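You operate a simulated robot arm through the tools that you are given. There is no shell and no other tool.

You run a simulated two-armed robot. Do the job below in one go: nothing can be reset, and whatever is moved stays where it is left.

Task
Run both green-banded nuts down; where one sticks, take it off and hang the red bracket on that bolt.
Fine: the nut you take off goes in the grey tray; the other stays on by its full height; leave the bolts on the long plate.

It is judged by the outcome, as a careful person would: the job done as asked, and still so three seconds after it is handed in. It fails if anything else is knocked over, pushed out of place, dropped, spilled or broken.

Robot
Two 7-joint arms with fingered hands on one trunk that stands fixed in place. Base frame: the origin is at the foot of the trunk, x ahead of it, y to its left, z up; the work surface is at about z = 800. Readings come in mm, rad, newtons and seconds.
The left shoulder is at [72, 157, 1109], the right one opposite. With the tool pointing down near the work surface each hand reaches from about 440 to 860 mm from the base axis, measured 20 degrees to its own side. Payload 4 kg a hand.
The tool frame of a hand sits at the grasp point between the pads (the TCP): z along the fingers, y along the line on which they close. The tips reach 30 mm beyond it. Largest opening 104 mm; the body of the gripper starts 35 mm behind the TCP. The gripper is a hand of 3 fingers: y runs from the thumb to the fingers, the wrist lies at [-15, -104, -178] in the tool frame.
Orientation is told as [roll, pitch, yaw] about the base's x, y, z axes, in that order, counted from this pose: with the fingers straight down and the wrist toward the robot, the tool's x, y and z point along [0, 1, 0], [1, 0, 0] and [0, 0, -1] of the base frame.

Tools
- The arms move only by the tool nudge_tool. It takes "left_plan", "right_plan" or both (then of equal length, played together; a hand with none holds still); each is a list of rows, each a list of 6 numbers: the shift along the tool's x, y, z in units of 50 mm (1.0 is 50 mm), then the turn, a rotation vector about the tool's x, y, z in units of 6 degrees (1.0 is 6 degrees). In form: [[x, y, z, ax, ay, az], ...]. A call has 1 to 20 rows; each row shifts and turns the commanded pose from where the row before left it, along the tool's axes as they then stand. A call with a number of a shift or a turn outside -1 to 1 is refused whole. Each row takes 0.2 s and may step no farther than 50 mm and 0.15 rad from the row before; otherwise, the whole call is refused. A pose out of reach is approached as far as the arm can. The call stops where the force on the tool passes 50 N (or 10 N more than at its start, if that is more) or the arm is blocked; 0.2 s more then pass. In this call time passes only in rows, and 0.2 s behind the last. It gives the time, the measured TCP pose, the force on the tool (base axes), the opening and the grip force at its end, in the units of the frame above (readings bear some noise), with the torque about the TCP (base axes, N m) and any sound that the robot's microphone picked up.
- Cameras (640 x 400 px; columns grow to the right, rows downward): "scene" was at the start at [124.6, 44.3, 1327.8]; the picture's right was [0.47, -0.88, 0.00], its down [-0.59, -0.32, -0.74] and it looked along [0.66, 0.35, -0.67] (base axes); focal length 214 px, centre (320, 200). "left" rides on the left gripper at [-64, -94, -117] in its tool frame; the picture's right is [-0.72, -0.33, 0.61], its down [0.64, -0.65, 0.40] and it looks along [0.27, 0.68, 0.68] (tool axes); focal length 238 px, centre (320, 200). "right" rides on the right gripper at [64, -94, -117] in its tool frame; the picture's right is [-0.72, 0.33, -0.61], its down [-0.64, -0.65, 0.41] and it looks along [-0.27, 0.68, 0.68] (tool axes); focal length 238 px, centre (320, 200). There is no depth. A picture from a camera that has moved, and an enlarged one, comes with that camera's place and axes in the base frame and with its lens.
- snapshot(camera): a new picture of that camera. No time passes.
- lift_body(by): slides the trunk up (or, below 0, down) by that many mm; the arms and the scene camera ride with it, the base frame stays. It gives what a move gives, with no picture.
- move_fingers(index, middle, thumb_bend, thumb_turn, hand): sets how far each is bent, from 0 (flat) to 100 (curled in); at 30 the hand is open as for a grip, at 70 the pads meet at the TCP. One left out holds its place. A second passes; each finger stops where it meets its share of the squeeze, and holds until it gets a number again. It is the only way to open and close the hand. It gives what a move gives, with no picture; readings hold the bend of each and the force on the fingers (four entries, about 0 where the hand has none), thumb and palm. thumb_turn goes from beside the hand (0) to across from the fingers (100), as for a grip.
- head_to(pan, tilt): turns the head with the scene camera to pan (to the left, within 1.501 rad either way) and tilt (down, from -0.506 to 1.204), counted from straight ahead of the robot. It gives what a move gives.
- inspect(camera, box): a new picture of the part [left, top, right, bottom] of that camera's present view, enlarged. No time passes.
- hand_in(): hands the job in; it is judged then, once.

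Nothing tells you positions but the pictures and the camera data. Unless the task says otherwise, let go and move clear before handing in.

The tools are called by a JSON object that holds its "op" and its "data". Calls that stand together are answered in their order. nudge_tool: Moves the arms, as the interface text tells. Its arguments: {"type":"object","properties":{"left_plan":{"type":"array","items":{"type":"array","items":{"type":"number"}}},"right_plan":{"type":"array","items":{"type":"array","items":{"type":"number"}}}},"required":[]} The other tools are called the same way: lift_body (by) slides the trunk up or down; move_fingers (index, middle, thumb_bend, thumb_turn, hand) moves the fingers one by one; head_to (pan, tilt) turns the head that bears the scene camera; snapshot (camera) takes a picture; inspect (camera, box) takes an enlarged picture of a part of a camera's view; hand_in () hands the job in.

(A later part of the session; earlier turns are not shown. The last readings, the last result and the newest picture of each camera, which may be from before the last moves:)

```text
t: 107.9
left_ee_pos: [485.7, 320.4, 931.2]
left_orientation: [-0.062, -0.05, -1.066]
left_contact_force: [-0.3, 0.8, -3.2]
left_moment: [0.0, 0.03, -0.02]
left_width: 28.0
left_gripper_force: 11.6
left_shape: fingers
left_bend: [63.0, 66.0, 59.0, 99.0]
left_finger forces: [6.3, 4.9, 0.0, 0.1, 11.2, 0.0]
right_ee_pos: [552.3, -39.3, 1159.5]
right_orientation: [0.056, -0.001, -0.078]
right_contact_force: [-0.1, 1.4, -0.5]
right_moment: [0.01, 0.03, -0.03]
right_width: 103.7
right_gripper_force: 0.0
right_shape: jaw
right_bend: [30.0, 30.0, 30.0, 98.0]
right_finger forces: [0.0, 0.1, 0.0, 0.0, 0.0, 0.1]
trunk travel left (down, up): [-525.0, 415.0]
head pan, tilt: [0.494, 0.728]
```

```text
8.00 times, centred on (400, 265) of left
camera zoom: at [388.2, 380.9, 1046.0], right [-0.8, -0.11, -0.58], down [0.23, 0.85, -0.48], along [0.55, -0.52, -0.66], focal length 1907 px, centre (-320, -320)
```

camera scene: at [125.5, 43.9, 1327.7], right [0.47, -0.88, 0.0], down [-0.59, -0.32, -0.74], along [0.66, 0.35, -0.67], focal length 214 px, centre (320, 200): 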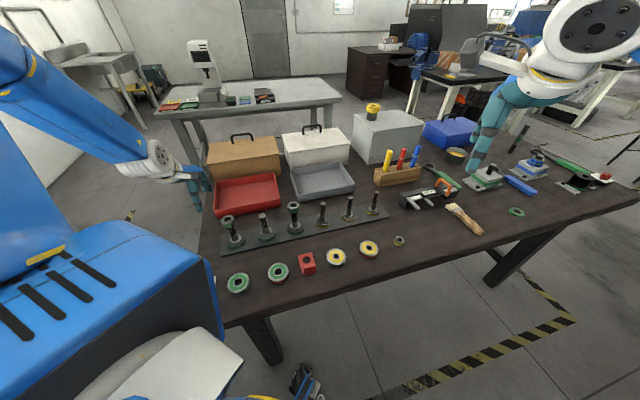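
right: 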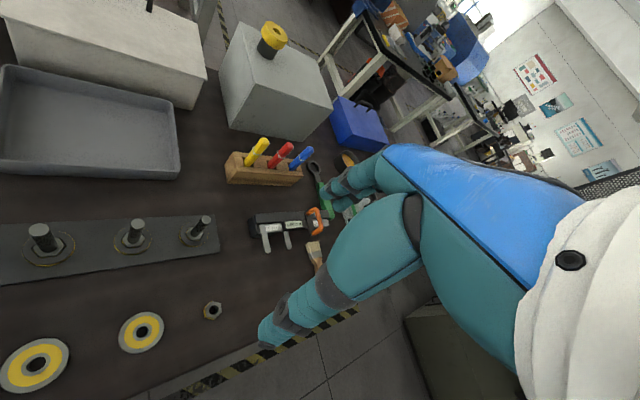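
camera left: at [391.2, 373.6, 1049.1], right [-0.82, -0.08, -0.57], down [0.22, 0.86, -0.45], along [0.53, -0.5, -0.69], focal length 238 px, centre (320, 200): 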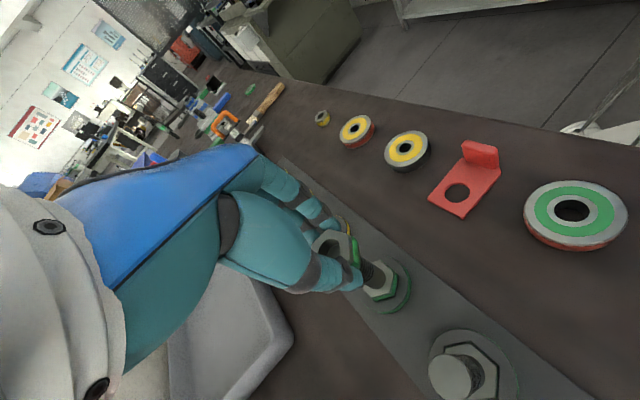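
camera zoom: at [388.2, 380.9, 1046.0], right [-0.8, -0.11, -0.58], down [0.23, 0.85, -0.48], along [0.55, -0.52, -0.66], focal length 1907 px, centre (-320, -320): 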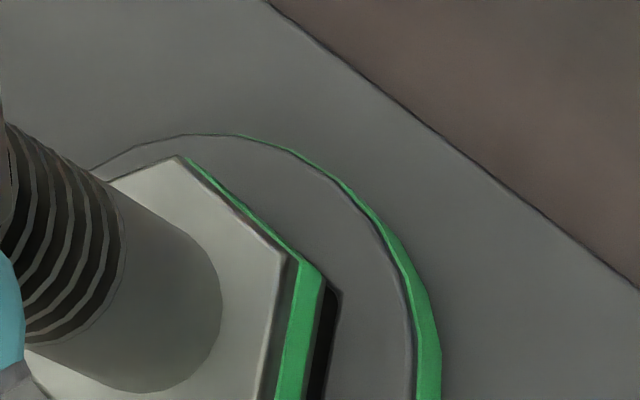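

Even gaps all round now in both views. Lowering gently.

{"op": "nudge_tool", "data": {"left_plan": [[0, 0, 0.03, 0, 0, 0], [0, 0, 0.03, 0, 0, 0], [0, 0, 0.03, 0, 0, 0]]}}

{"op": "inspect", "data": {"camera": "scene", "box": [284, 216, 312, 236]}}

{"op": "inspect", "data": {"camera": "left", "box": [360, 240, 440, 290]}}

```text
t: 108.7
left_ee_pos: [485.2, 319.1, 928.3]
left_orientation: [-0.059, -0.051, -1.065]
left_contact_force: [1.7, 1.6, 10.2]
left_moment: [0.09, 0.02, -0.02]
left_width: 27.7
left_gripper_force: 12.1
left_shape: fingers
left_bend: [63.0, 66.0, 59.0, 99.0]
left_finger forces: [6.6, 5.8, 0.0, 0.0, 12.1, 0.1]
right_ee_pos: [550.3, -40.1, 1160.6]
right_orientation: [0.06, -0.004, -0.079]
right_contact_force: [-0.2, 0.0, -0.1]
right_moment: [0.01, 0.03, 0.0]
right_width: 104.1
right_gripper_force: 0.0
right_shape: jaw
right_bend: [30.0, 30.0, 30.0, 98.0]
right_finger forces: [0.0, 0.0, 0.0, 0.0, 0.1, 0.1]
trunk travel left (down, up): [-525.0, 415.0]
head pan, tilt: [0.494, 0.728]
```

```text
16.00 times, centred on (298, 226) of scene
camera zoom: at [123.6, 41.9, 1328.2], right [0.47, -0.88, 0.0], down [-0.59, -0.32, -0.75], along [0.66, 0.35, -0.67], focal length 3432 px, centre (672, -216)
```

zoom: 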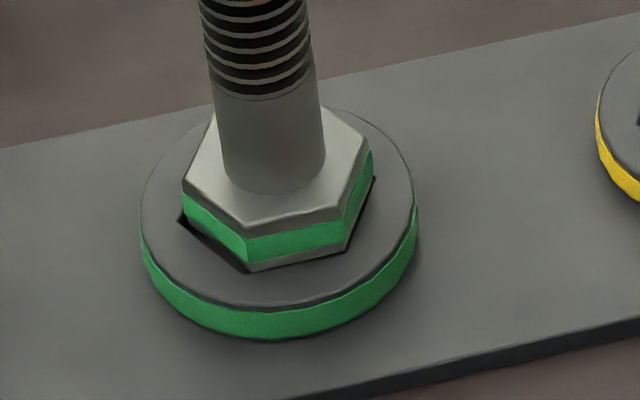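

```text
8.00 times, centred on (400, 265) of left
camera zoom: at [387.4, 379.2, 1042.9], right [-0.8, -0.11, -0.59], down [0.23, 0.85, -0.47], along [0.55, -0.52, -0.66], focal length 1907 px, centre (-320, -320)
```

zoom: 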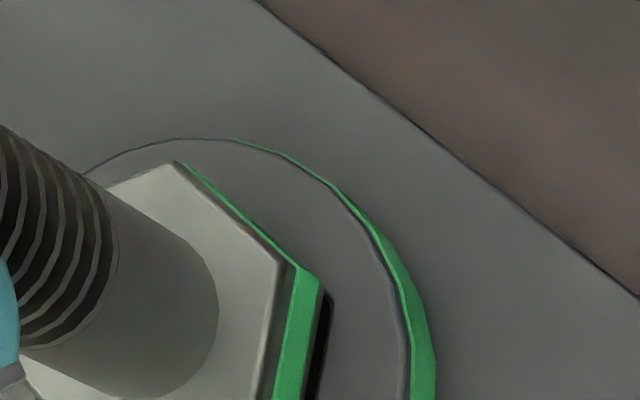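

Contact is on the robot-facing edge, so the head needs about 0.7 mm more away from me. I'll lift, shift, and lower along the true vertical.

{"op": "nudge_tool", "data": {"left_plan": [[-0.005, 0.004, -0.08, 0, 0, 0], [0.02, -0.003, 0, 0, 0, 0], [0.0024, -0.002, 0.04, 0, 0, 0], [0.0024, -0.002, 0.04, 0, 0, 0]]}}

{"op": "inspect", "data": {"camera": "scene", "box": [284, 216, 312, 236]}}

{"op": "inspect", "data": {"camera": "left", "box": [360, 240, 440, 290]}}

```text
t: 109.7
left_ee_pos: [487.2, 319.0, 927.0]
left_orientation: [-0.058, -0.052, -1.065]
left_contact_force: [1.9, 1.0, 13.4]
left_moment: [0.11, 0.04, 0.01]
left_width: 27.9
left_gripper_force: 13.1
left_shape: fingers
left_bend: [63.0, 66.0, 59.0, 99.0]
left_finger forces: [6.6, 5.9, 0.0, 0.0, 12.5, 0.0]
right_ee_pos: [549.5, -40.5, 1160.3]
right_orientation: [0.058, -0.002, -0.08]
right_contact_force: [0.4, -0.3, 0.4]
right_moment: [-0.02, -0.01, 0.02]
right_width: 103.5
right_gripper_force: 0.0
right_shape: jaw
right_bend: [30.0, 30.0, 30.0, 98.0]
right_finger forces: [0.1, 0.1, 0.0, 0.0, 0.0, 0.0]
trunk travel left (down, up): [-525.0, 415.0]
head pan, tilt: [0.494, 0.728]
```

```text
16.00 times, centred on (298, 226) of scene
camera zoom: at [123.2, 41.7, 1328.3], right [0.47, -0.88, 0.0], down [-0.59, -0.32, -0.75], along [0.66, 0.35, -0.67], focal length 3432 px, centre (672, -216)
```

zoom: 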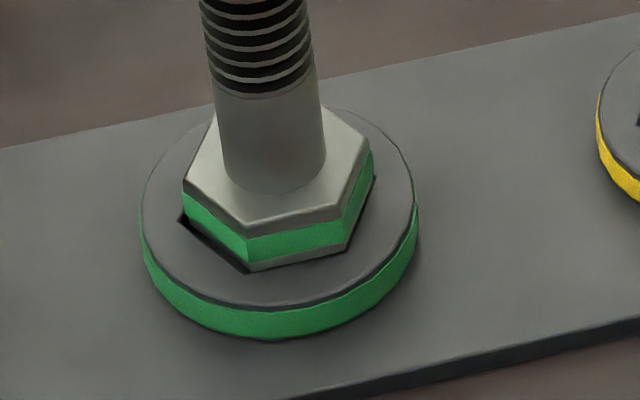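

```text
8.00 times, centred on (400, 265) of left
camera zoom: at [388.1, 379.7, 1042.4], right [-0.8, -0.11, -0.59], down [0.23, 0.85, -0.47], along [0.55, -0.52, -0.66], focal length 1907 px, centre (-320, -320)
```

zoom: 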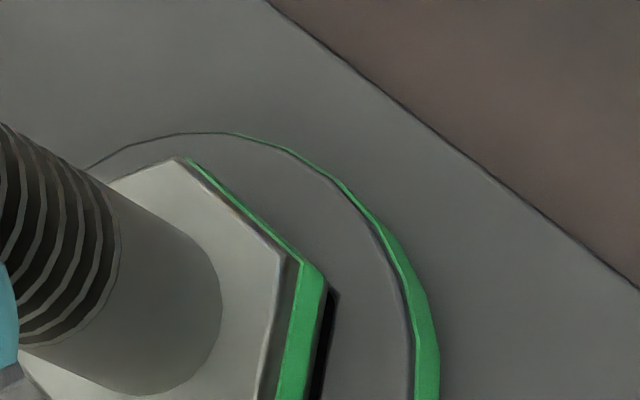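

Still on the front rim. I'll lift fully free and check where the head sits before lowering again.

{"op": "nudge_tool", "data": {"left_plan": [[-0.007, 0.006, -0.12, 0, 0, 0]]}}

{"op": "inspect", "data": {"camera": "scene", "box": [284, 216, 312, 236]}}

{"op": "inspect", "data": {"camera": "left", "box": [340, 240, 460, 320]}}

```text
t: 110.1
left_ee_pos: [486.1, 322.0, 930.8]
left_orientation: [-0.063, -0.051, -1.066]
left_contact_force: [0.1, 0.5, -3.4]
left_moment: [0.01, -0.04, 0.01]
left_width: 27.8
left_gripper_force: 11.2
left_shape: fingers
left_bend: [63.0, 66.0, 59.0, 99.0]
left_finger forces: [6.4, 5.1, 0.1, 0.0, 11.5, 0.0]
right_ee_pos: [551.2, -39.3, 1158.1]
right_orientation: [0.057, -0.001, -0.078]
right_contact_force: [0.0, 0.4, -0.5]
right_moment: [-0.01, 0.02, -0.02]
right_width: 103.7
right_gripper_force: 0.0
right_shape: jaw
right_bend: [30.0, 30.0, 30.0, 98.0]
right_finger forces: [0.0, 0.0, 0.0, 0.1, 0.0, 0.0]
trunk travel left (down, up): [-525.0, 415.0]
head pan, tilt: [0.494, 0.728]
```

```text
16.00 times, centred on (298, 226) of scene
camera zoom: at [126.2, 43.8, 1327.3], right [0.47, -0.88, 0.0], down [-0.59, -0.32, -0.74], along [0.65, 0.35, -0.67], focal length 3432 px, centre (672, -216)
```

zoom: 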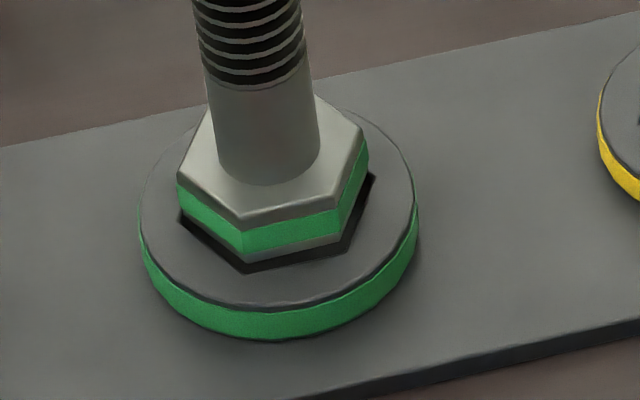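

```text
5.00 times, centred on (400, 280) of left
camera zoom: at [389.5, 382.0, 1045.7], right [-0.81, -0.11, -0.58], down [0.23, 0.85, -0.48], along [0.54, -0.52, -0.66], focal length 1192 px, centre (-80, -200)
```

zoom: 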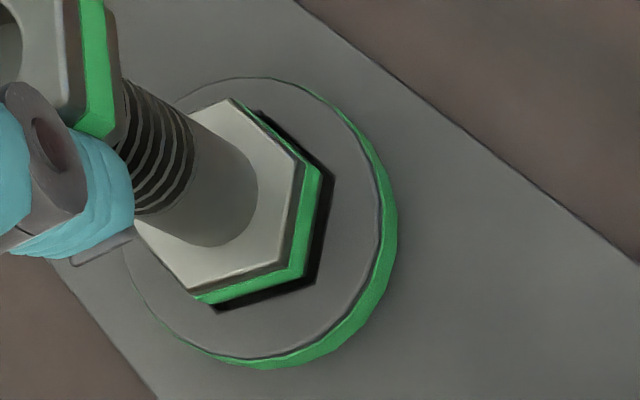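

The contact moments keep pointing to the robot-side edge, so I'll shift a further (+1.8, +0.5) mm and lower vertically.

{"op": "nudge_tool", "data": {"left_plan": [[0.0363, 0.0085, 0, 0, 0, 0], [0.003, -0.0025, 0.05, 0, 0, 0], [0.003, -0.0025, 0.05, 0, 0, 0]]}}

{"op": "inspect", "data": {"camera": "scene", "box": [284, 216, 312, 236]}}

{"op": "inspect", "data": {"camera": "left", "box": [340, 240, 460, 320]}}

```text
t: 110.9
left_ee_pos: [485.9, 319.9, 927.3]
left_orientation: [-0.058, -0.053, -1.064]
left_contact_force: [-2.6, -0.4, 5.1]
left_moment: [0.04, 0.08, 0.01]
left_width: 28.1
left_gripper_force: 11.3
left_shape: fingers
left_bend: [63.0, 66.0, 59.0, 99.0]
left_finger forces: [6.4, 4.9, 0.0, 0.0, 12.1, 0.0]
right_ee_pos: [549.7, -40.5, 1160.9]
right_orientation: [0.058, -0.004, -0.078]
right_contact_force: [-0.8, -0.2, 0.4]
right_moment: [0.02, 0.0, 0.0]
right_width: 104.0
right_gripper_force: 0.1
right_shape: jaw
right_bend: [30.0, 30.0, 30.0, 98.0]
right_finger forces: [0.0, 0.0, 0.1, 0.0, 0.0, 0.0]
trunk travel left (down, up): [-525.0, 415.0]
head pan, tilt: [0.494, 0.728]
```

```text
16.00 times, centred on (298, 226) of scene
camera zoom: at [122.7, 42.0, 1328.2], right [0.47, -0.88, 0.0], down [-0.59, -0.32, -0.75], along [0.66, 0.35, -0.67], focal length 3432 px, centre (672, -216)
```

zoom: 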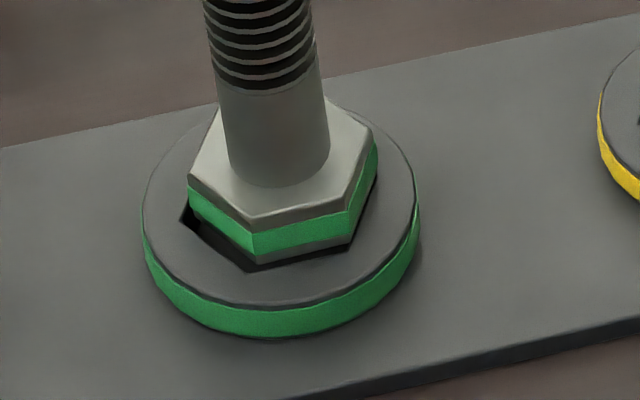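

```text
5.00 times, centred on (400, 280) of left
camera zoom: at [388.9, 380.1, 1043.3], right [-0.8, -0.11, -0.59], down [0.23, 0.85, -0.48], along [0.55, -0.52, -0.66], focal length 1192 px, centre (-80, -200)
```

zoom: 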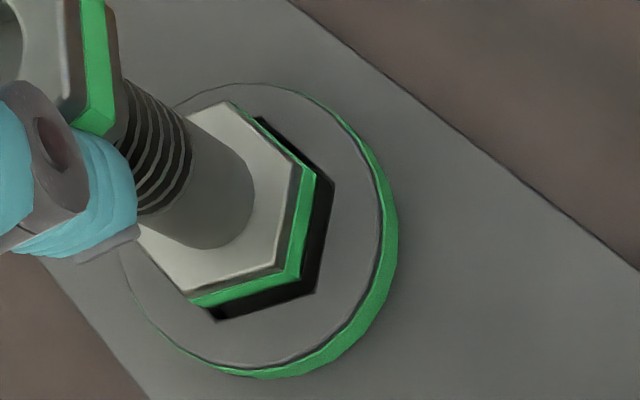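

Now contact flipped to the far side, so the centre lies between. I'll lift, come back about (−1.0, +0.3) mm, and lower.

{"op": "nudge_tool", "data": {"left_plan": [[-0.006, 0.005, -0.1, 0, 0, 0], [-0.0146, -0.0149, 0, 0, 0, 0], [0.003, -0.0025, 0.05, 0, 0, 0], [0.003, -0.0025, 0.05, 0, 0, 0]]}}

{"op": "inspect", "data": {"camera": "scene", "box": [284, 216, 312, 236]}}

{"op": "inspect", "data": {"camera": "left", "box": [340, 240, 460, 320]}}

```text
t: 111.9
left_ee_pos: [487.5, 319.4, 929.3]
left_orientation: [-0.059, -0.052, -1.065]
left_contact_force: [2.1, 1.5, 6.0]
left_moment: [0.1, -0.02, 0.0]
left_width: 27.6
left_gripper_force: 11.4
left_shape: fingers
left_bend: [63.0, 66.0, 59.0, 99.0]
left_finger forces: [6.6, 5.3, 0.0, 0.1, 11.7, 0.0]
right_ee_pos: [550.6, -40.6, 1159.4]
right_orientation: [0.06, -0.001, -0.078]
right_contact_force: [1.0, -0.7, -0.1]
right_moment: [0.02, 0.01, -0.03]
right_width: 103.7
right_gripper_force: 0.1
right_shape: jaw
right_bend: [30.0, 30.0, 30.0, 98.0]
right_finger forces: [0.1, 0.1, 0.1, 0.0, 0.0, 0.0]
trunk travel left (down, up): [-525.0, 415.0]
head pan, tilt: [0.494, 0.728]
```

```text
16.00 times, centred on (298, 226) of scene
camera zoom: at [124.3, 42.4, 1328.1], right [0.47, -0.88, 0.0], down [-0.59, -0.32, -0.75], along [0.66, 0.35, -0.67], focal length 3432 px, centre (672, -216)
```

zoom: 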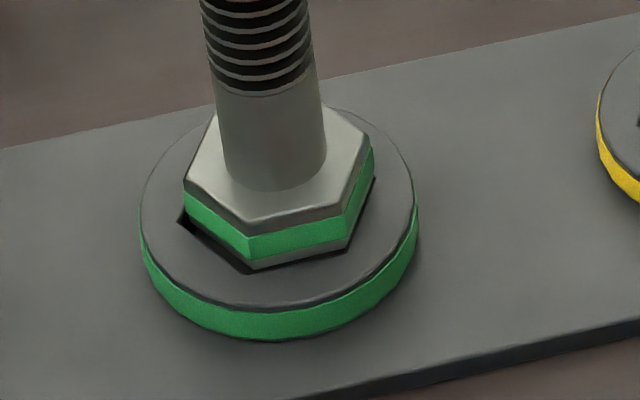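

```text
5.00 times, centred on (400, 280) of left
camera zoom: at [389.1, 380.2, 1043.2], right [-0.8, -0.11, -0.59], down [0.23, 0.85, -0.47], along [0.55, -0.52, -0.66], focal length 1192 px, centre (-80, -200)
```

zoom: 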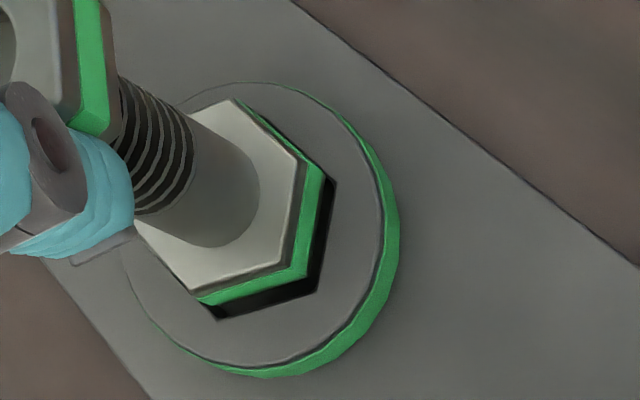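

The two cameras disagree slightly, so I'll calibrate against bolt 2, which is properly seated, using the same views.

{"op": "inspect", "data": {"camera": "left", "box": [400, 310, 540, 400]}}

{"op": "inspect", "data": {"camera": "scene", "box": [252, 220, 284, 244]}}

{"op": "inspect", "data": {"camera": "scene", "box": [308, 210, 340, 232]}}

```text
4.44 times, centred on (470, 355) of left
camera zoom: at [389.1, 380.2, 1043.2], right [-0.8, -0.11, -0.59], down [0.23, 0.85, -0.47], along [0.55, -0.52, -0.66], focal length 1059 px, centre (-347, -489)
```

zoom: 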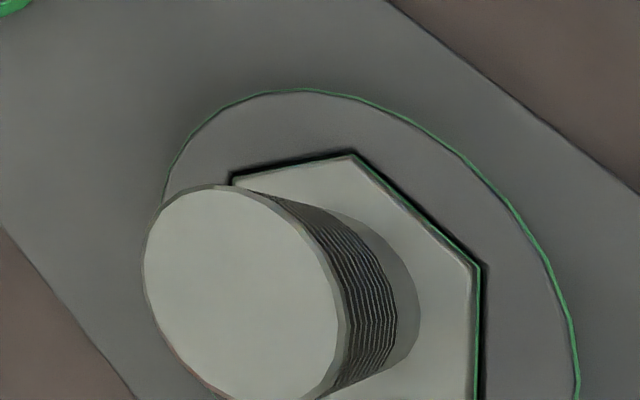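

```text
16.00 times, centred on (268, 232) of scene
camera zoom: at [124.3, 42.4, 1328.1], right [0.47, -0.88, 0.0], down [-0.59, -0.32, -0.75], along [0.66, 0.35, -0.67], focal length 3432 px, centre (1152, -312)
```

zoom: 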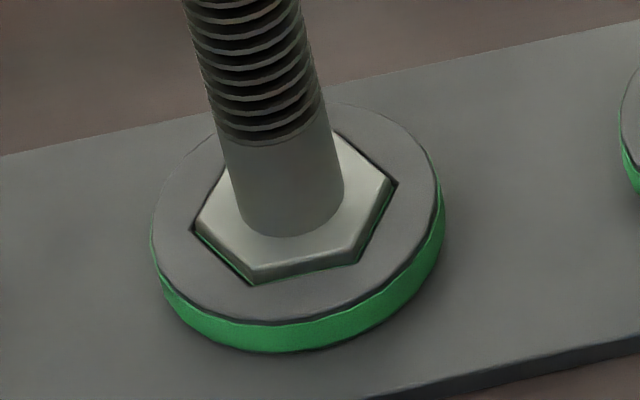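

```text
16.00 times, centred on (324, 221) of scene
camera zoom: at [124.3, 42.4, 1328.1], right [0.47, -0.88, 0.0], down [-0.59, -0.32, -0.75], along [0.66, 0.35, -0.67], focal length 3432 px, centre (256, -136)
```

zoom: 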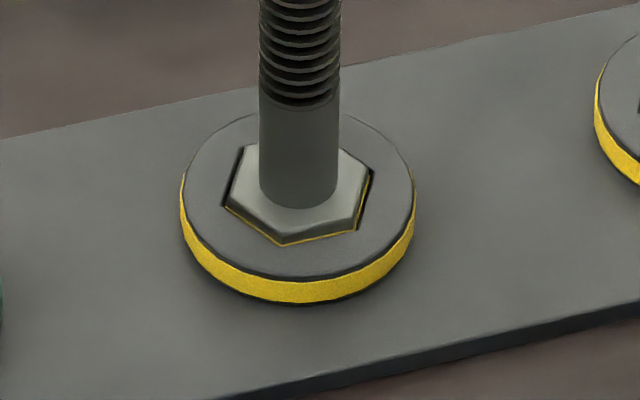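

Against the seated reference the head is within about half a millimetre; the side forces bracket the target. I'll lift, shift (+0.4, +0.4) mm and lower.

{"op": "nudge_tool", "data": {"left_plan": [[-0.006, 0.005, -0.1, 0, 0, 0], [0.0108, -0.0032, 0, 0, 0, 0], [0.003, -0.0025, 0.05, 0, 0, 0], [0.003, -0.0025, 0.05, 0, 0, 0]]}}

{"op": "inspect", "data": {"camera": "scene", "box": [284, 216, 312, 236]}}

{"op": "inspect", "data": {"camera": "left", "box": [340, 240, 460, 320]}}

```text
t: 112.9
left_ee_pos: [486.5, 319.7, 927.6]
left_orientation: [-0.059, -0.05, -1.066]
left_contact_force: [1.3, 0.0, 4.9]
left_moment: [0.06, -0.01, 0.01]
left_width: 27.9
left_gripper_force: 12.2
left_shape: fingers
left_bend: [63.0, 66.0, 59.0, 99.0]
left_finger forces: [6.4, 5.4, 0.0, 0.0, 11.7, 0.0]
right_ee_pos: [550.2, -40.0, 1159.9]
right_orientation: [0.059, -0.003, -0.078]
right_contact_force: [0.1, 0.2, 0.6]
right_moment: [0.0, 0.04, 0.01]
right_width: 103.9
right_gripper_force: 0.0
right_shape: jaw
right_bend: [30.0, 30.0, 30.0, 98.0]
right_finger forces: [0.0, 0.0, 0.1, 0.1, 0.0, 0.1]
trunk travel left (down, up): [-525.0, 415.0]
head pan, tilt: [0.494, 0.728]
```

```text
16.00 times, centred on (298, 226) of scene
camera zoom: at [124.1, 42.6, 1328.1], right [0.47, -0.88, 0.0], down [-0.59, -0.32, -0.75], along [0.66, 0.35, -0.67], focal length 3432 px, centre (672, -216)
```

zoom: 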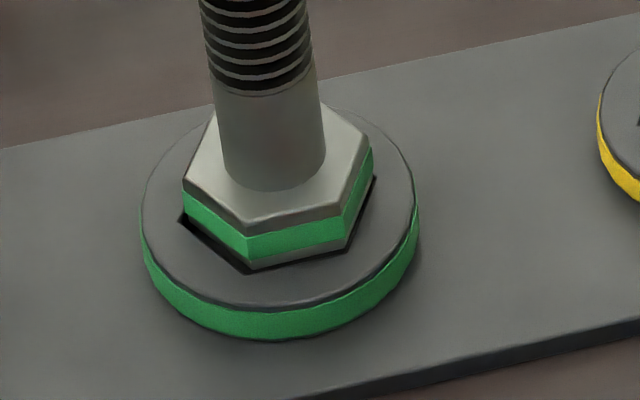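

```text
5.00 times, centred on (400, 280) of left
camera zoom: at [389.1, 380.6, 1043.3], right [-0.8, -0.11, -0.59], down [0.23, 0.85, -0.48], along [0.55, -0.52, -0.66], focal length 1192 px, centre (-80, -200)
```

zoom: 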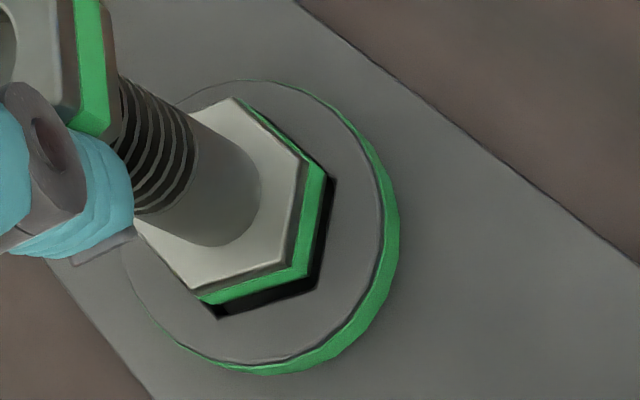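

Very close now. I'll use light pressure with a small circular wiggle (about 1 mm) so the head can find its pocket.

{"op": "nudge_tool", "data": {"left_plan": [[0.0175, 0.0096, 0.006, 0, 0, 0], [0.0015, -0.0152, 0.005, 0, 0, 0], [-0.0094, -0.012, 0.005, 0, 0, 0], [-0.0151, -0.0015, 0.005, 0, 0, 0], [-0.012, 0.0094, 0.005, 0, 0, 0], [-0.0015, 0.0152, 0.005, 0, 0, 0], [0.0094, 0.012, 0.005, 0, 0, 0], [0.0151, 0.0015, 0.005, 0, 0, 0]]}}

{"op": "inspect", "data": {"camera": "scene", "box": [284, 216, 312, 236]}}

{"op": "inspect", "data": {"camera": "left", "box": [340, 240, 460, 320]}}

```text
t: 114.7
left_ee_pos: [486.2, 319.0, 926.2]
left_orientation: [-0.059, -0.05, -1.067]
left_contact_force: [1.9, 2.5, 18.1]
left_moment: [0.18, 0.03, -0.04]
left_width: 27.7
left_gripper_force: 13.4
left_shape: fingers
left_bend: [63.0, 65.0, 59.0, 100.0]
left_finger forces: [6.7, 6.4, 0.0, 0.0, 13.9, 0.0]
right_ee_pos: [549.6, -39.6, 1160.3]
right_orientation: [0.058, -0.004, -0.079]
right_contact_force: [0.1, -0.2, 0.9]
right_moment: [-0.02, -0.01, -0.01]
right_width: 103.9
right_gripper_force: 0.0
right_shape: jaw
right_bend: [30.0, 30.0, 30.0, 98.0]
right_finger forces: [0.0, 0.0, 0.0, 0.0, 0.0, 0.0]
trunk travel left (down, up): [-525.0, 415.0]
head pan, tilt: [0.494, 0.728]
```

```text
16.00 times, centred on (298, 226) of scene
camera zoom: at [122.3, 41.5, 1328.2], right [0.47, -0.88, 0.0], down [-0.59, -0.32, -0.75], along [0.66, 0.35, -0.67], focal length 3432 px, centre (672, -216)
```

zoom: 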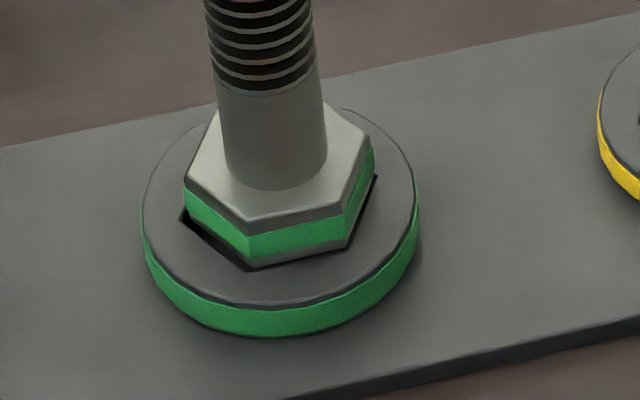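

```text
5.00 times, centred on (400, 280) of left
camera zoom: at [388.3, 378.7, 1041.8], right [-0.8, -0.11, -0.59], down [0.23, 0.85, -0.47], along [0.55, -0.52, -0.66], focal length 1192 px, centre (-80, -200)
```

zoom: 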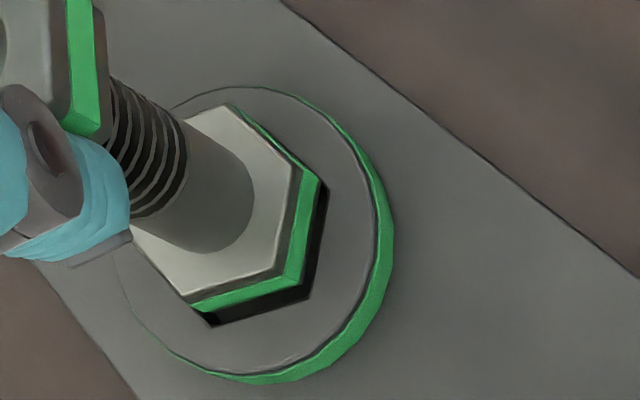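

The visible head height shows it's actually about 3 mm inside the pocket already, just jammed at a slight tilt. I'll relieve the pressure and loosen the fingers slightly, still guarding the nut, so the bolt can settle by its own weight.

{"op": "nudge_tool", "data": {"left_plan": [[-0.004, 0.003, -0.07, 0, 0, 0]]}}

{"op": "inspect", "data": {"camera": "scene", "box": [284, 216, 312, 236]}}

```text
t: 115.1
left_ee_pos: [486.3, 319.6, 928.2]
left_orientation: [-0.063, -0.05, -1.067]
left_contact_force: [1.4, 1.1, 7.0]
left_moment: [0.04, -0.02, 0.0]
left_width: 27.9
left_gripper_force: 12.7
left_shape: fingers
left_bend: [63.0, 65.0, 59.0, 99.0]
left_finger forces: [7.0, 5.9, 0.0, 0.0, 12.6, 0.0]
right_ee_pos: [549.9, -40.7, 1158.7]
right_orientation: [0.059, -0.002, -0.079]
right_contact_force: [0.5, 0.5, -0.9]
right_moment: [0.0, -0.02, 0.03]
right_width: 103.9
right_gripper_force: 0.0
right_shape: jaw
right_bend: [30.0, 30.0, 30.0, 98.0]
right_finger forces: [0.1, 0.0, 0.0, 0.0, 0.0, 0.0]
trunk travel left (down, up): [-525.0, 415.0]
head pan, tilt: [0.494, 0.728]
```

```text
16.00 times, centred on (298, 226) of scene
camera zoom: at [124.7, 42.6, 1327.6], right [0.47, -0.88, 0.0], down [-0.59, -0.32, -0.74], along [0.66, 0.35, -0.67], focal length 3432 px, centre (672, -216)
```

zoom: 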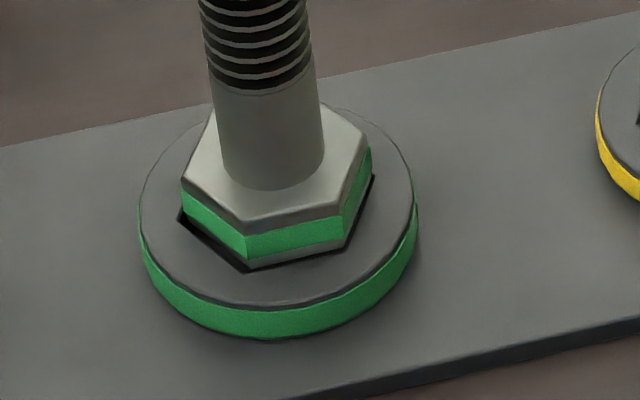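

A bit more relief, then I'll open slightly.

{"op": "nudge_tool", "data": {"left_plan": [[-0.0018, 0.0015, -0.03, 0, 0, 0]]}}

{"op": "move_fingers", "data": {"hand": "left", "index": 57, "middle": 58, "thumb_bend": 54}}

{"op": "inspect", "data": {"camera": "scene", "box": [284, 216, 312, 236]}}

{"op": "inspect", "data": {"camera": "left", "box": [300, 200, 460, 320]}}

{"op": "inspect", "data": {"camera": "scene", "box": [272, 190, 322, 240]}}

```text
t: 115.5
left_ee_pos: [486.9, 320.0, 929.8]
left_orientation: [-0.066, -0.048, -1.067]
left_contact_force: [-0.6, -0.6, -4.6]
left_moment: [0.0, 0.0, 0.03]
left_width: 28.0
left_gripper_force: 11.3
left_shape: fingers
left_bend: [63.0, 65.0, 59.0, 99.0]
left_finger forces: [6.5, 4.9, 0.0, 0.1, 11.4, 0.1]
right_ee_pos: [552.4, -39.2, 1158.3]
right_orientation: [0.058, -0.003, -0.078]
right_contact_force: [-0.5, -1.3, 0.2]
right_moment: [-0.01, -0.01, -0.01]
right_width: 103.5
right_gripper_force: 0.1
right_shape: jaw
right_bend: [30.0, 30.0, 30.0, 98.0]
right_finger forces: [0.0, 0.0, 0.0, 0.1, 0.0, 0.1]
trunk travel left (down, up): [-525.0, 415.0]
head pan, tilt: [0.494, 0.728]
```

```text
t: 116.5
left_ee_pos: [488.4, 319.8, 929.6]
left_orientation: [-0.061, -0.05, -1.063]
left_contact_force: [-0.6, -0.2, 0.3]
left_moment: [-0.02, 0.02, 0.0]
left_width: 38.6
left_gripper_force: 0.1
left_shape: fingers
left_bend: [56.0, 57.0, 54.0, 99.0]
left_finger forces: [0.1, 0.0, 0.0, 0.0, 0.0, 0.1]
right_ee_pos: [550.3, -38.5, 1158.6]
right_orientation: [0.059, -0.002, -0.078]
right_contact_force: [0.5, 0.3, -0.2]
right_moment: [0.0, 0.03, -0.03]
right_width: 103.7
right_gripper_force: 0.1
right_shape: jaw
right_bend: [30.0, 30.0, 30.0, 98.0]
right_finger forces: [0.0, 0.1, 0.0, 0.1, 0.0, 0.1]
trunk travel left (down, up): [-525.0, 415.0]
head pan, tilt: [0.494, 0.728]
```

```text
16.00 times, centred on (298, 226) of scene
camera zoom: at [124.7, 42.9, 1327.8], right [0.47, -0.88, 0.0], down [-0.59, -0.32, -0.74], along [0.66, 0.35, -0.67], focal length 3432 px, centre (672, -216)
```

zoom: 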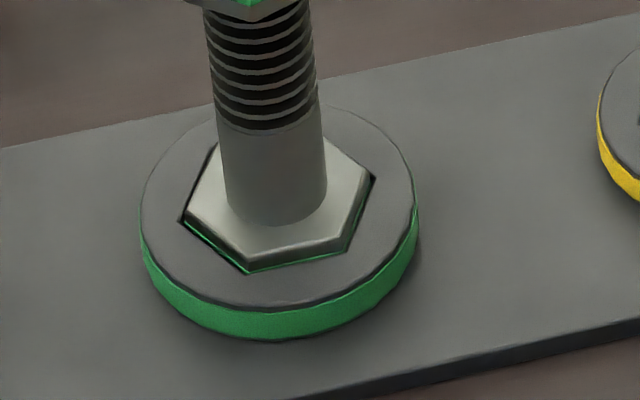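

```text
3.33 times, centred on (380, 260) of left
camera zoom: at [389.9, 380.4, 1045.6], right [-0.8, -0.11, -0.58], down [0.23, 0.85, -0.48], along [0.55, -0.52, -0.66], focal length 794 px, centre (120, 0)
```

zoom: 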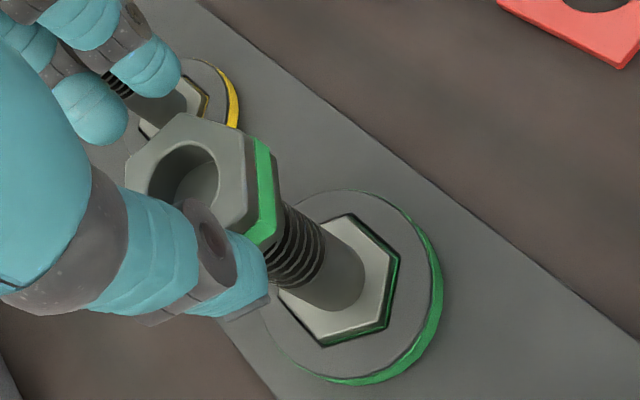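

```text
8.00 times, centred on (297, 215) of scene
camera zoom: at [124.7, 42.9, 1327.8], right [0.47, -0.88, 0.0], down [-0.59, -0.32, -0.74], along [0.66, 0.35, -0.67], focal length 1716 px, centre (504, 80)
```

zoom: 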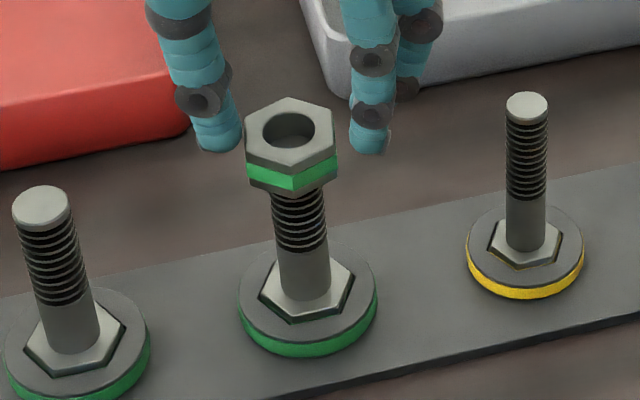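

Bolt 3 dropped fully into its pocket and stands upright with the nut still on it. I'll open wider, level the hand and re-centre over the bolt.

{"op": "move_fingers", "data": {"hand": "left", "index": 42, "middle": 42, "thumb_bend": 42, "thumb_turn": 98}}

{"op": "nudge_tool", "data": {"left_plan": [[0, 0, 0, 0.51, 0.61, 0]]}}

{"op": "inspect", "data": {"camera": "left", "box": [280, 180, 440, 280]}}

{"op": "inspect", "data": {"camera": "scene", "box": [274, 195, 314, 220]}}

```text
t: 117.5
left_ee_pos: [488.1, 319.8, 930.7]
left_orientation: [-0.061, -0.05, -1.064]
left_contact_force: [0.1, 0.1, -0.1]
left_moment: [-0.01, 0.0, 0.01]
left_width: 72.1
left_gripper_force: 0.1
left_shape: fingers
left_bend: [42.0, 42.0, 42.0, 97.0]
left_finger forces: [0.0, 0.0, 0.1, 0.0, 0.1, 0.0]
right_ee_pos: [550.7, -40.1, 1158.7]
right_orientation: [0.059, -0.002, -0.078]
right_contact_force: [0.0, 0.3, 0.1]
right_moment: [0.02, -0.01, 0.01]
right_width: 103.6
right_gripper_force: 0.1
right_shape: jaw
right_bend: [30.0, 30.0, 30.0, 98.0]
right_finger forces: [0.0, 0.0, 0.0, 0.1, 0.0, 0.0]
trunk travel left (down, up): [-525.0, 415.0]
head pan, tilt: [0.494, 0.728]
```

```text
t: 117.9
left_ee_pos: [486.1, 319.5, 930.4]
left_orientation: [0.005, 0.004, -1.067]
left_contact_force: [0.1, -0.5, 0.1]
left_moment: [-0.02, -0.02, 0.0]
left_width: 72.4
left_gripper_force: 0.1
left_shape: fingers
left_bend: [42.0, 42.0, 42.0, 97.0]
left_finger forces: [0.0, 0.0, 0.0, 0.0, 0.0, 0.0]
right_ee_pos: [550.1, -39.0, 1159.6]
right_orientation: [0.058, -0.002, -0.078]
right_contact_force: [-0.1, -0.5, -0.6]
right_moment: [0.03, 0.01, -0.02]
right_width: 103.9
right_gripper_force: 0.1
right_shape: jaw
right_bend: [30.0, 30.0, 30.0, 98.0]
right_finger forces: [0.0, 0.0, 0.0, 0.1, 0.0, 0.0]
trunk travel left (down, up): [-525.0, 415.0]
head pan, tilt: [0.494, 0.728]
```

```text
4.00 times, centred on (360, 230) of left
camera zoom: at [385.8, 370.8, 1047.4], right [-0.79, -0.06, -0.61], down [0.25, 0.88, -0.4], along [0.57, -0.47, -0.68], focal length 953 px, centre (160, 80)
```

zoom: 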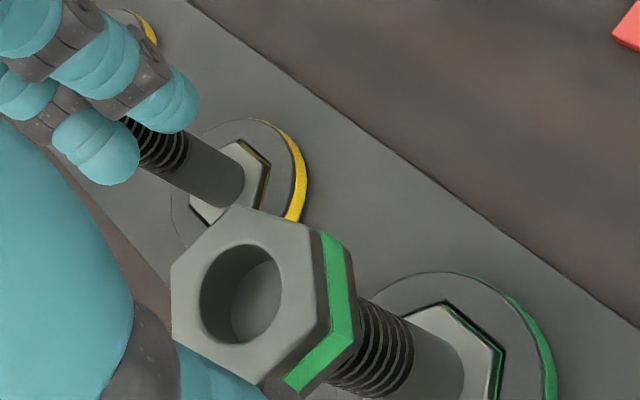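

```text
16.00 times, centred on (294, 208) of scene
camera zoom: at [124.4, 42.0, 1327.8], right [0.47, -0.88, 0.0], down [-0.59, -0.32, -0.75], along [0.66, 0.35, -0.67], focal length 3432 px, centre (736, 80)
```

zoom: 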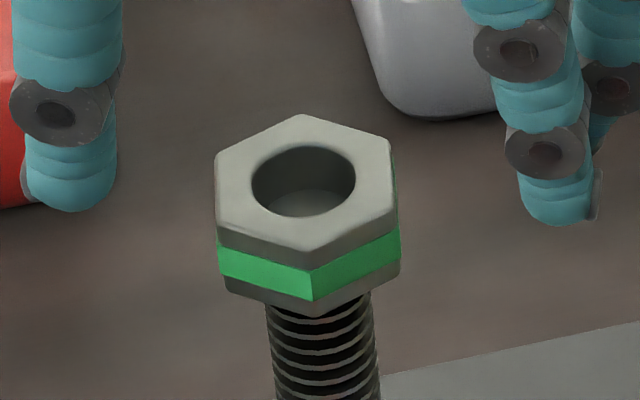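

The nut has already come down about 3 mm for roughly 96° of turning, so the pitch is coarse (about 12 mm per turn). To widen the usable swing, I'll raise the hand clear and then lower the trunk by 125 mm.

{"op": "nudge_tool", "data": {"left_plan": [[0, 0, -0.9, 0, 0, 0], [0, 0, -0.9, 0, 0, 0], [0, 0, -0.8, 0, 0, 0]]}}

{"op": "snapshot", "data": {"camera": "scene"}}

```text
t: 118.7
left_ee_pos: [485.7, 320.0, 1060.7]
left_orientation: [0.002, 0.003, -1.067]
left_contact_force: [0.2, 0.7, 0.0]
left_moment: [0.01, -0.01, 0.0]
left_width: 72.3
left_gripper_force: 0.0
left_shape: fingers
left_bend: [42.0, 42.0, 42.0, 97.0]
left_finger forces: [0.0, 0.1, 0.2, 0.0, 0.1, 0.0]
right_ee_pos: [551.3, -40.7, 1159.7]
right_orientation: [0.06, -0.002, -0.079]
right_contact_force: [0.1, 0.4, 0.6]
right_moment: [0.0, -0.03, 0.03]
right_width: 103.6
right_gripper_force: 0.0
right_shape: jaw
right_bend: [30.0, 30.0, 30.0, 98.0]
right_finger forces: [0.0, 0.1, 0.0, 0.1, 0.0, 0.1]
trunk travel left (down, up): [-525.0, 415.0]
head pan, tilt: [0.494, 0.728]
```

```text
taken
camera scene: at [124.1, 42.0, 1327.8], right [0.47, -0.88, 0.0], down [-0.59, -0.32, -0.75], along [0.66, 0.35, -0.67], focal length 214 px, centre (320, 200)
```

scene: 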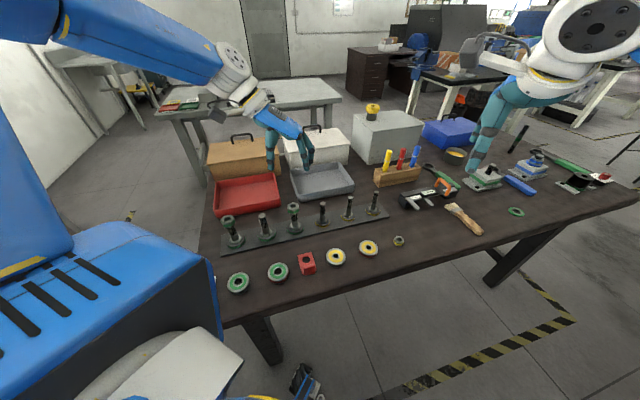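

I'll raise the right hand too so it stays well clear of the tools, and then lower the trunk.

{"op": "nudge_tool", "data": {"right_plan": [[0, 0, -0.7, 0, 0, 0], [0, 0, -0.7, 0, 0, 0]]}}

{"op": "lift_body", "data": {"by": -60}}

{"op": "snapshot", "data": {"camera": "scene"}}

```text
t: 119.3
left_ee_pos: [485.9, 321.1, 1060.5]
left_orientation: [0.004, 0.002, -1.067]
left_contact_force: [-0.5, -0.2, -0.2]
left_moment: [0.02, -0.02, 0.0]
left_width: 72.4
left_gripper_force: 0.0
left_shape: fingers
left_bend: [42.0, 42.0, 42.0, 97.0]
left_finger forces: [0.0, 0.0, 0.0, 0.0, 0.0, 0.1]
right_ee_pos: [547.0, -41.5, 1232.9]
right_orientation: [0.058, -0.002, -0.076]
right_contact_force: [-0.1, -1.0, 0.4]
right_moment: [0.01, -0.02, -0.01]
right_width: 103.7
right_gripper_force: 0.1
right_shape: jaw
right_bend: [30.0, 30.0, 30.0, 98.0]
right_finger forces: [0.0, 0.1, 0.0, 0.0, 0.0, 0.0]
trunk travel left (down, up): [-525.0, 415.0]
head pan, tilt: [0.494, 0.728]
```

```text
t: 120.3
left_ee_pos: [485.9, 320.8, 999.2]
left_orientation: [0.003, 0.003, -1.067]
left_contact_force: [0.6, 0.1, -0.7]
left_moment: [0.0, 0.03, 0.01]
left_width: 72.3
left_gripper_force: 0.0
left_shape: fingers
left_bend: [42.0, 42.0, 42.0, 97.0]
left_finger forces: [0.0, 0.1, 0.1, 0.1, 0.0, 0.0]
right_ee_pos: [548.5, -41.6, 1171.0]
right_orientation: [0.06, -0.003, -0.077]
right_contact_force: [-0.1, -0.6, -0.5]
right_moment: [-0.03, -0.03, 0.02]
right_width: 103.7
right_gripper_force: 0.3
right_shape: jaw
right_bend: [30.0, 30.0, 30.0, 98.0]
right_finger forces: [0.0, 0.0, 0.1, 0.0, 0.0, 0.1]
trunk travel left (down, up): [-465.0, 475.0]
head pan, tilt: [0.494, 0.728]
```

```text
taken
camera scene: at [124.3, 42.7, 1267.9], right [0.47, -0.88, 0.0], down [-0.59, -0.32, -0.75], along [0.66, 0.35, -0.67], focal length 214 px, centre (320, 200)
```

scene: 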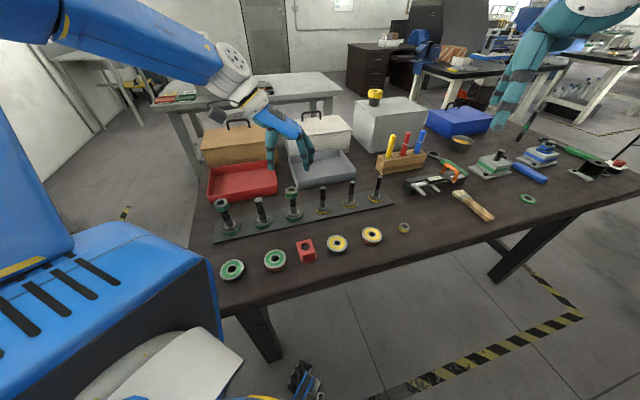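

That went smoothly. Another 60 mm down.

{"op": "lift_body", "data": {"by": -60}}

{"op": "inspect", "data": {"camera": "left", "box": [280, 180, 440, 280]}}

{"op": "snapshot", "data": {"camera": "scene"}}

```text
t: 121.3
left_ee_pos: [486.0, 320.4, 939.6]
left_orientation: [0.003, 0.0, -1.066]
left_contact_force: [0.3, 0.1, -0.5]
left_moment: [0.0, 0.0, 0.0]
left_width: 72.3
left_gripper_force: 0.0
left_shape: fingers
left_bend: [42.0, 42.0, 42.0, 97.0]
left_finger forces: [0.1, 0.1, 0.0, 0.0, 0.0, 0.1]
right_ee_pos: [548.0, -42.1, 1110.9]
right_orientation: [0.061, -0.001, -0.078]
right_contact_force: [0.1, 0.4, 0.3]
right_moment: [0.0, 0.02, 0.02]
right_width: 104.1
right_gripper_force: 0.1
right_shape: jaw
right_bend: [30.0, 30.0, 30.0, 98.0]
right_finger forces: [0.0, 0.1, 0.0, 0.1, 0.1, 0.0]
trunk travel left (down, up): [-405.0, 535.0]
head pan, tilt: [0.494, 0.728]
```

```text
4.00 times, centred on (360, 230) of left
camera zoom: at [384.8, 372.1, 1056.3], right [-0.79, -0.06, -0.61], down [0.25, 0.88, -0.4], along [0.57, -0.47, -0.68], focal length 953 px, centre (160, 80)
```

zoom: 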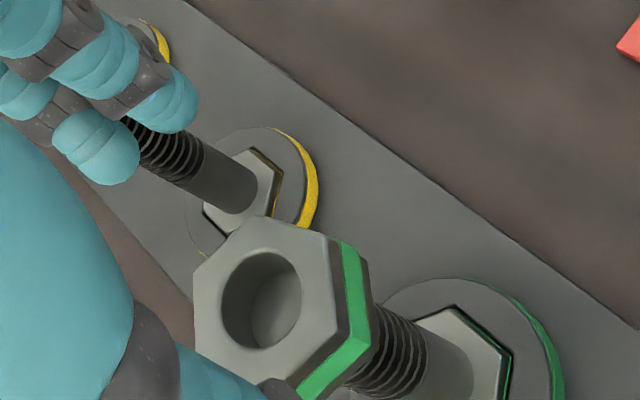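

```text
taken
camera scene: at [124.3, 42.7, 1207.8], right [0.47, -0.88, 0.0], down [-0.59, -0.32, -0.75], along [0.66, 0.35, -0.67], focal length 214 px, centre (320, 200)
```

scene: 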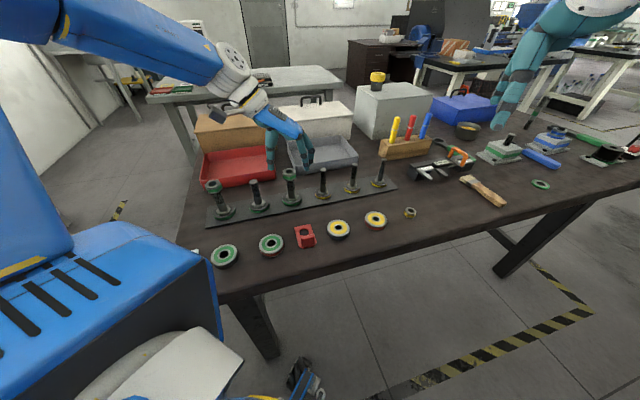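

I'll centre on nut 3, align with its flat at about −57°, and come down to gripping height.

{"op": "nudge_tool", "data": {"left_plan": [[-0.018, -0.029, 0.23, 0, 0, 0], [0, 0, 0.22, 0, 0, -0.6]]}}

{"op": "inspect", "data": {"camera": "left", "box": [280, 180, 440, 280]}}

{"op": "move_fingers", "data": {"hand": "left", "index": 70, "middle": 70, "thumb_bend": 70}}

{"op": "inspect", "data": {"camera": "scene", "box": [270, 155, 320, 215]}}

```text
t: 121.9
left_ee_pos: [483.4, 321.9, 916.2]
left_orientation: [0.004, 0.002, -1.005]
left_contact_force: [0.6, -0.4, 0.4]
left_moment: [0.01, 0.01, 0.03]
left_width: 72.6
left_gripper_force: 0.0
left_shape: fingers
left_bend: [42.0, 42.0, 42.0, 97.0]
left_finger forces: [0.1, 0.1, 0.0, 0.0, 0.0, 0.0]
right_ee_pos: [548.9, -42.2, 1111.9]
right_orientation: [0.061, -0.002, -0.079]
right_contact_force: [0.4, 0.0, 0.3]
right_moment: [-0.04, -0.01, 0.0]
right_width: 104.0
right_gripper_force: 0.1
right_shape: jaw
right_bend: [30.0, 30.0, 30.0, 98.0]
right_finger forces: [0.0, 0.0, 0.0, 0.0, 0.1, 0.1]
trunk travel left (down, up): [-405.0, 535.0]
head pan, tilt: [0.494, 0.728]
```

```text
4.00 times, centred on (360, 230) of left
camera zoom: at [379.8, 366.9, 1032.8], right [-0.78, -0.11, -0.61], down [0.19, 0.9, -0.4], along [0.59, -0.43, -0.68], focal length 953 px, centre (160, 80)
```

zoom: 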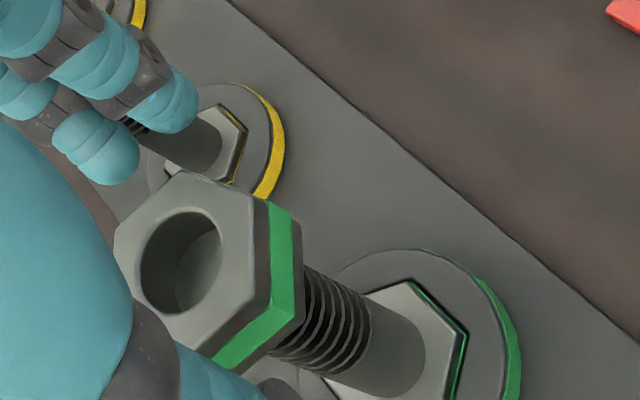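

```text
t: 122.9
left_ee_pos: [484.1, 321.7, 915.9]
left_orientation: [0.004, 0.002, -1.005]
left_contact_force: [0.2, -0.9, 1.3]
left_moment: [-0.02, -0.03, -0.01]
left_width: 27.3
left_gripper_force: 12.5
left_shape: fingers
left_bend: [62.0, 64.0, 59.0, 99.0]
left_finger forces: [6.4, 6.4, 0.0, 0.0, 11.5, 0.0]
right_ee_pos: [549.4, -42.4, 1110.8]
right_orientation: [0.059, -0.001, -0.079]
right_contact_force: [0.2, -0.5, -0.3]
right_moment: [0.01, 0.01, 0.02]
right_width: 103.9
right_gripper_force: 0.0
right_shape: jaw
right_bend: [30.0, 30.0, 30.0, 98.0]
right_finger forces: [0.1, 0.0, 0.0, 0.0, 0.0, 0.0]
trunk travel left (down, up): [-405.0, 535.0]
head pan, tilt: [0.494, 0.728]
```

```text
6.67 times, centred on (295, 185) of scene
camera zoom: at [124.5, 42.3, 1207.8], right [0.47, -0.88, 0.0], down [-0.59, -0.32, -0.75], along [0.66, 0.35, -0.67], focal length 1430 px, centre (487, 300)
```

zoom: 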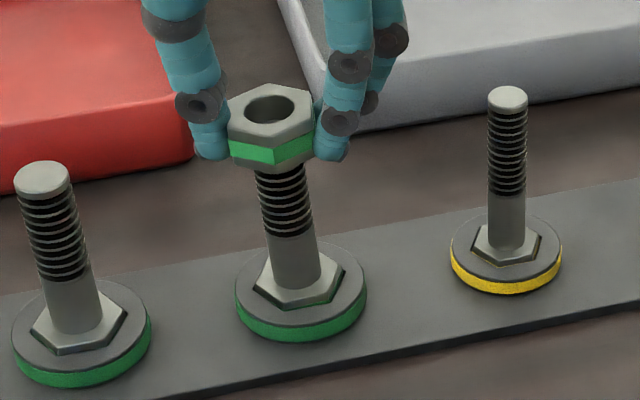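

Good square grip. I'll turn 36° clockwise with a feed matched to the 12 mm pitch, and check force.

{"op": "nudge_tool", "data": {"left_plan": [[0, 0, 0.004, 0, 0, 1], [0, 0, 0.004, 0, 0, 1], [0, 0, 0.004, 0, 0, 1], [0, 0, 0.004, 0, 0, 1], [0, 0, 0.004, 0, 0, 1], [0, 0, 0.004, 0, 0, 1]]}}

{"op": "inspect", "data": {"camera": "scene", "box": [270, 155, 320, 215]}}

```text
t: 124.3
left_ee_pos: [485.2, 321.2, 915.8]
left_orientation: [0.001, 0.002, -1.633]
left_contact_force: [-0.1, -1.6, -1.8]
left_moment: [-0.09, -0.03, 0.02]
left_width: 27.7
left_gripper_force: 11.8
left_shape: fingers
left_bend: [62.0, 65.0, 59.0, 99.0]
left_finger forces: [6.8, 5.7, 0.1, 0.1, 11.5, 0.0]
right_ee_pos: [548.7, -40.5, 1110.4]
right_orientation: [0.059, -0.002, -0.078]
right_contact_force: [0.0, 0.0, 0.0]
right_moment: [-0.01, 0.0, 0.01]
right_width: 103.7
right_gripper_force: 0.0
right_shape: jaw
right_bend: [30.0, 30.0, 30.0, 98.0]
right_finger forces: [0.0, 0.1, 0.1, 0.0, 0.0, 0.1]
trunk travel left (down, up): [-405.0, 535.0]
head pan, tilt: [0.494, 0.728]
```

```text
6.67 times, centred on (295, 185) of scene
camera zoom: at [125.4, 42.5, 1207.7], right [0.47, -0.88, 0.0], down [-0.59, -0.32, -0.74], along [0.66, 0.35, -0.67], focal length 1430 px, centre (487, 300)
```

zoom: 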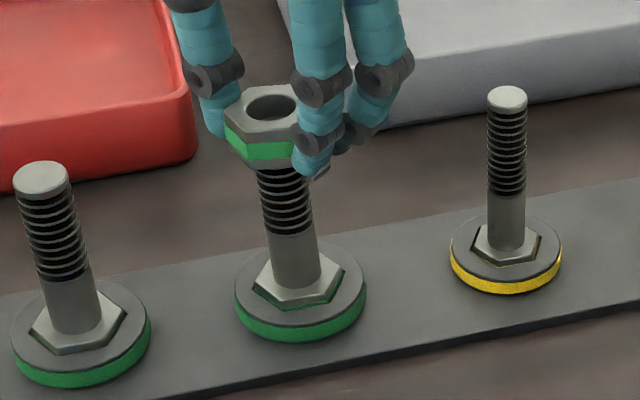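

Runs freely with the bolt still seated. I'll continue to about −135°.

{"op": "nudge_tool", "data": {"left_plan": [[0, 0, 0.0045, 0, 0, 1], [0, 0, 0.0045, 0, 0, 1], [0, 0, 0.0045, 0, 0, 1], [0, 0, 0.0045, 0, 0, 1], [0, 0, 0.0045, 0, 0, 1]]}}

{"op": "inspect", "data": {"camera": "scene", "box": [270, 155, 320, 215]}}

```text
t: 125.5
left_ee_pos: [484.1, 322.5, 915.3]
left_orientation: [-0.002, 0.003, -2.16]
left_contact_force: [-1.5, -3.4, -2.5]
left_moment: [-0.16, 0.03, 0.06]
left_width: 27.6
left_gripper_force: 12.7
left_shape: fingers
left_bend: [62.0, 65.0, 59.0, 99.0]
left_finger forces: [7.4, 5.8, 0.0, 0.0, 11.6, 0.1]
right_ee_pos: [549.4, -40.4, 1110.3]
right_orientation: [0.058, -0.002, -0.077]
right_contact_force: [-0.1, -0.2, -0.3]
right_moment: [-0.01, -0.03, -0.02]
right_width: 103.8
right_gripper_force: 0.0
right_shape: jaw
right_bend: [30.0, 30.0, 30.0, 98.0]
right_finger forces: [0.0, 0.1, 0.0, 0.0, 0.0, 0.0]
trunk travel left (down, up): [-405.0, 535.0]
head pan, tilt: [0.494, 0.728]
```

```text
6.67 times, centred on (295, 185) of scene
camera zoom: at [125.2, 42.5, 1207.7], right [0.47, -0.88, 0.0], down [-0.59, -0.32, -0.74], along [0.66, 0.35, -0.67], focal length 1430 px, centre (487, 300)
```

zoom: 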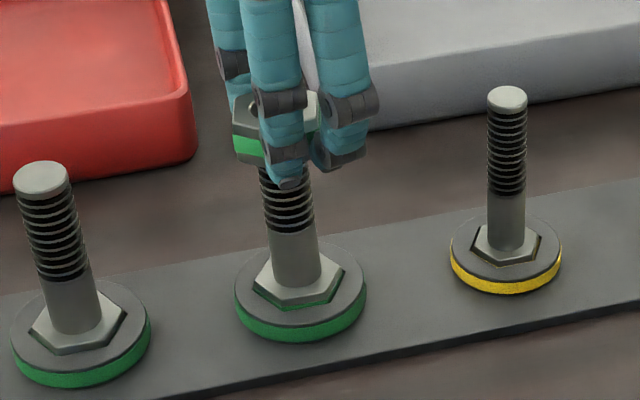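

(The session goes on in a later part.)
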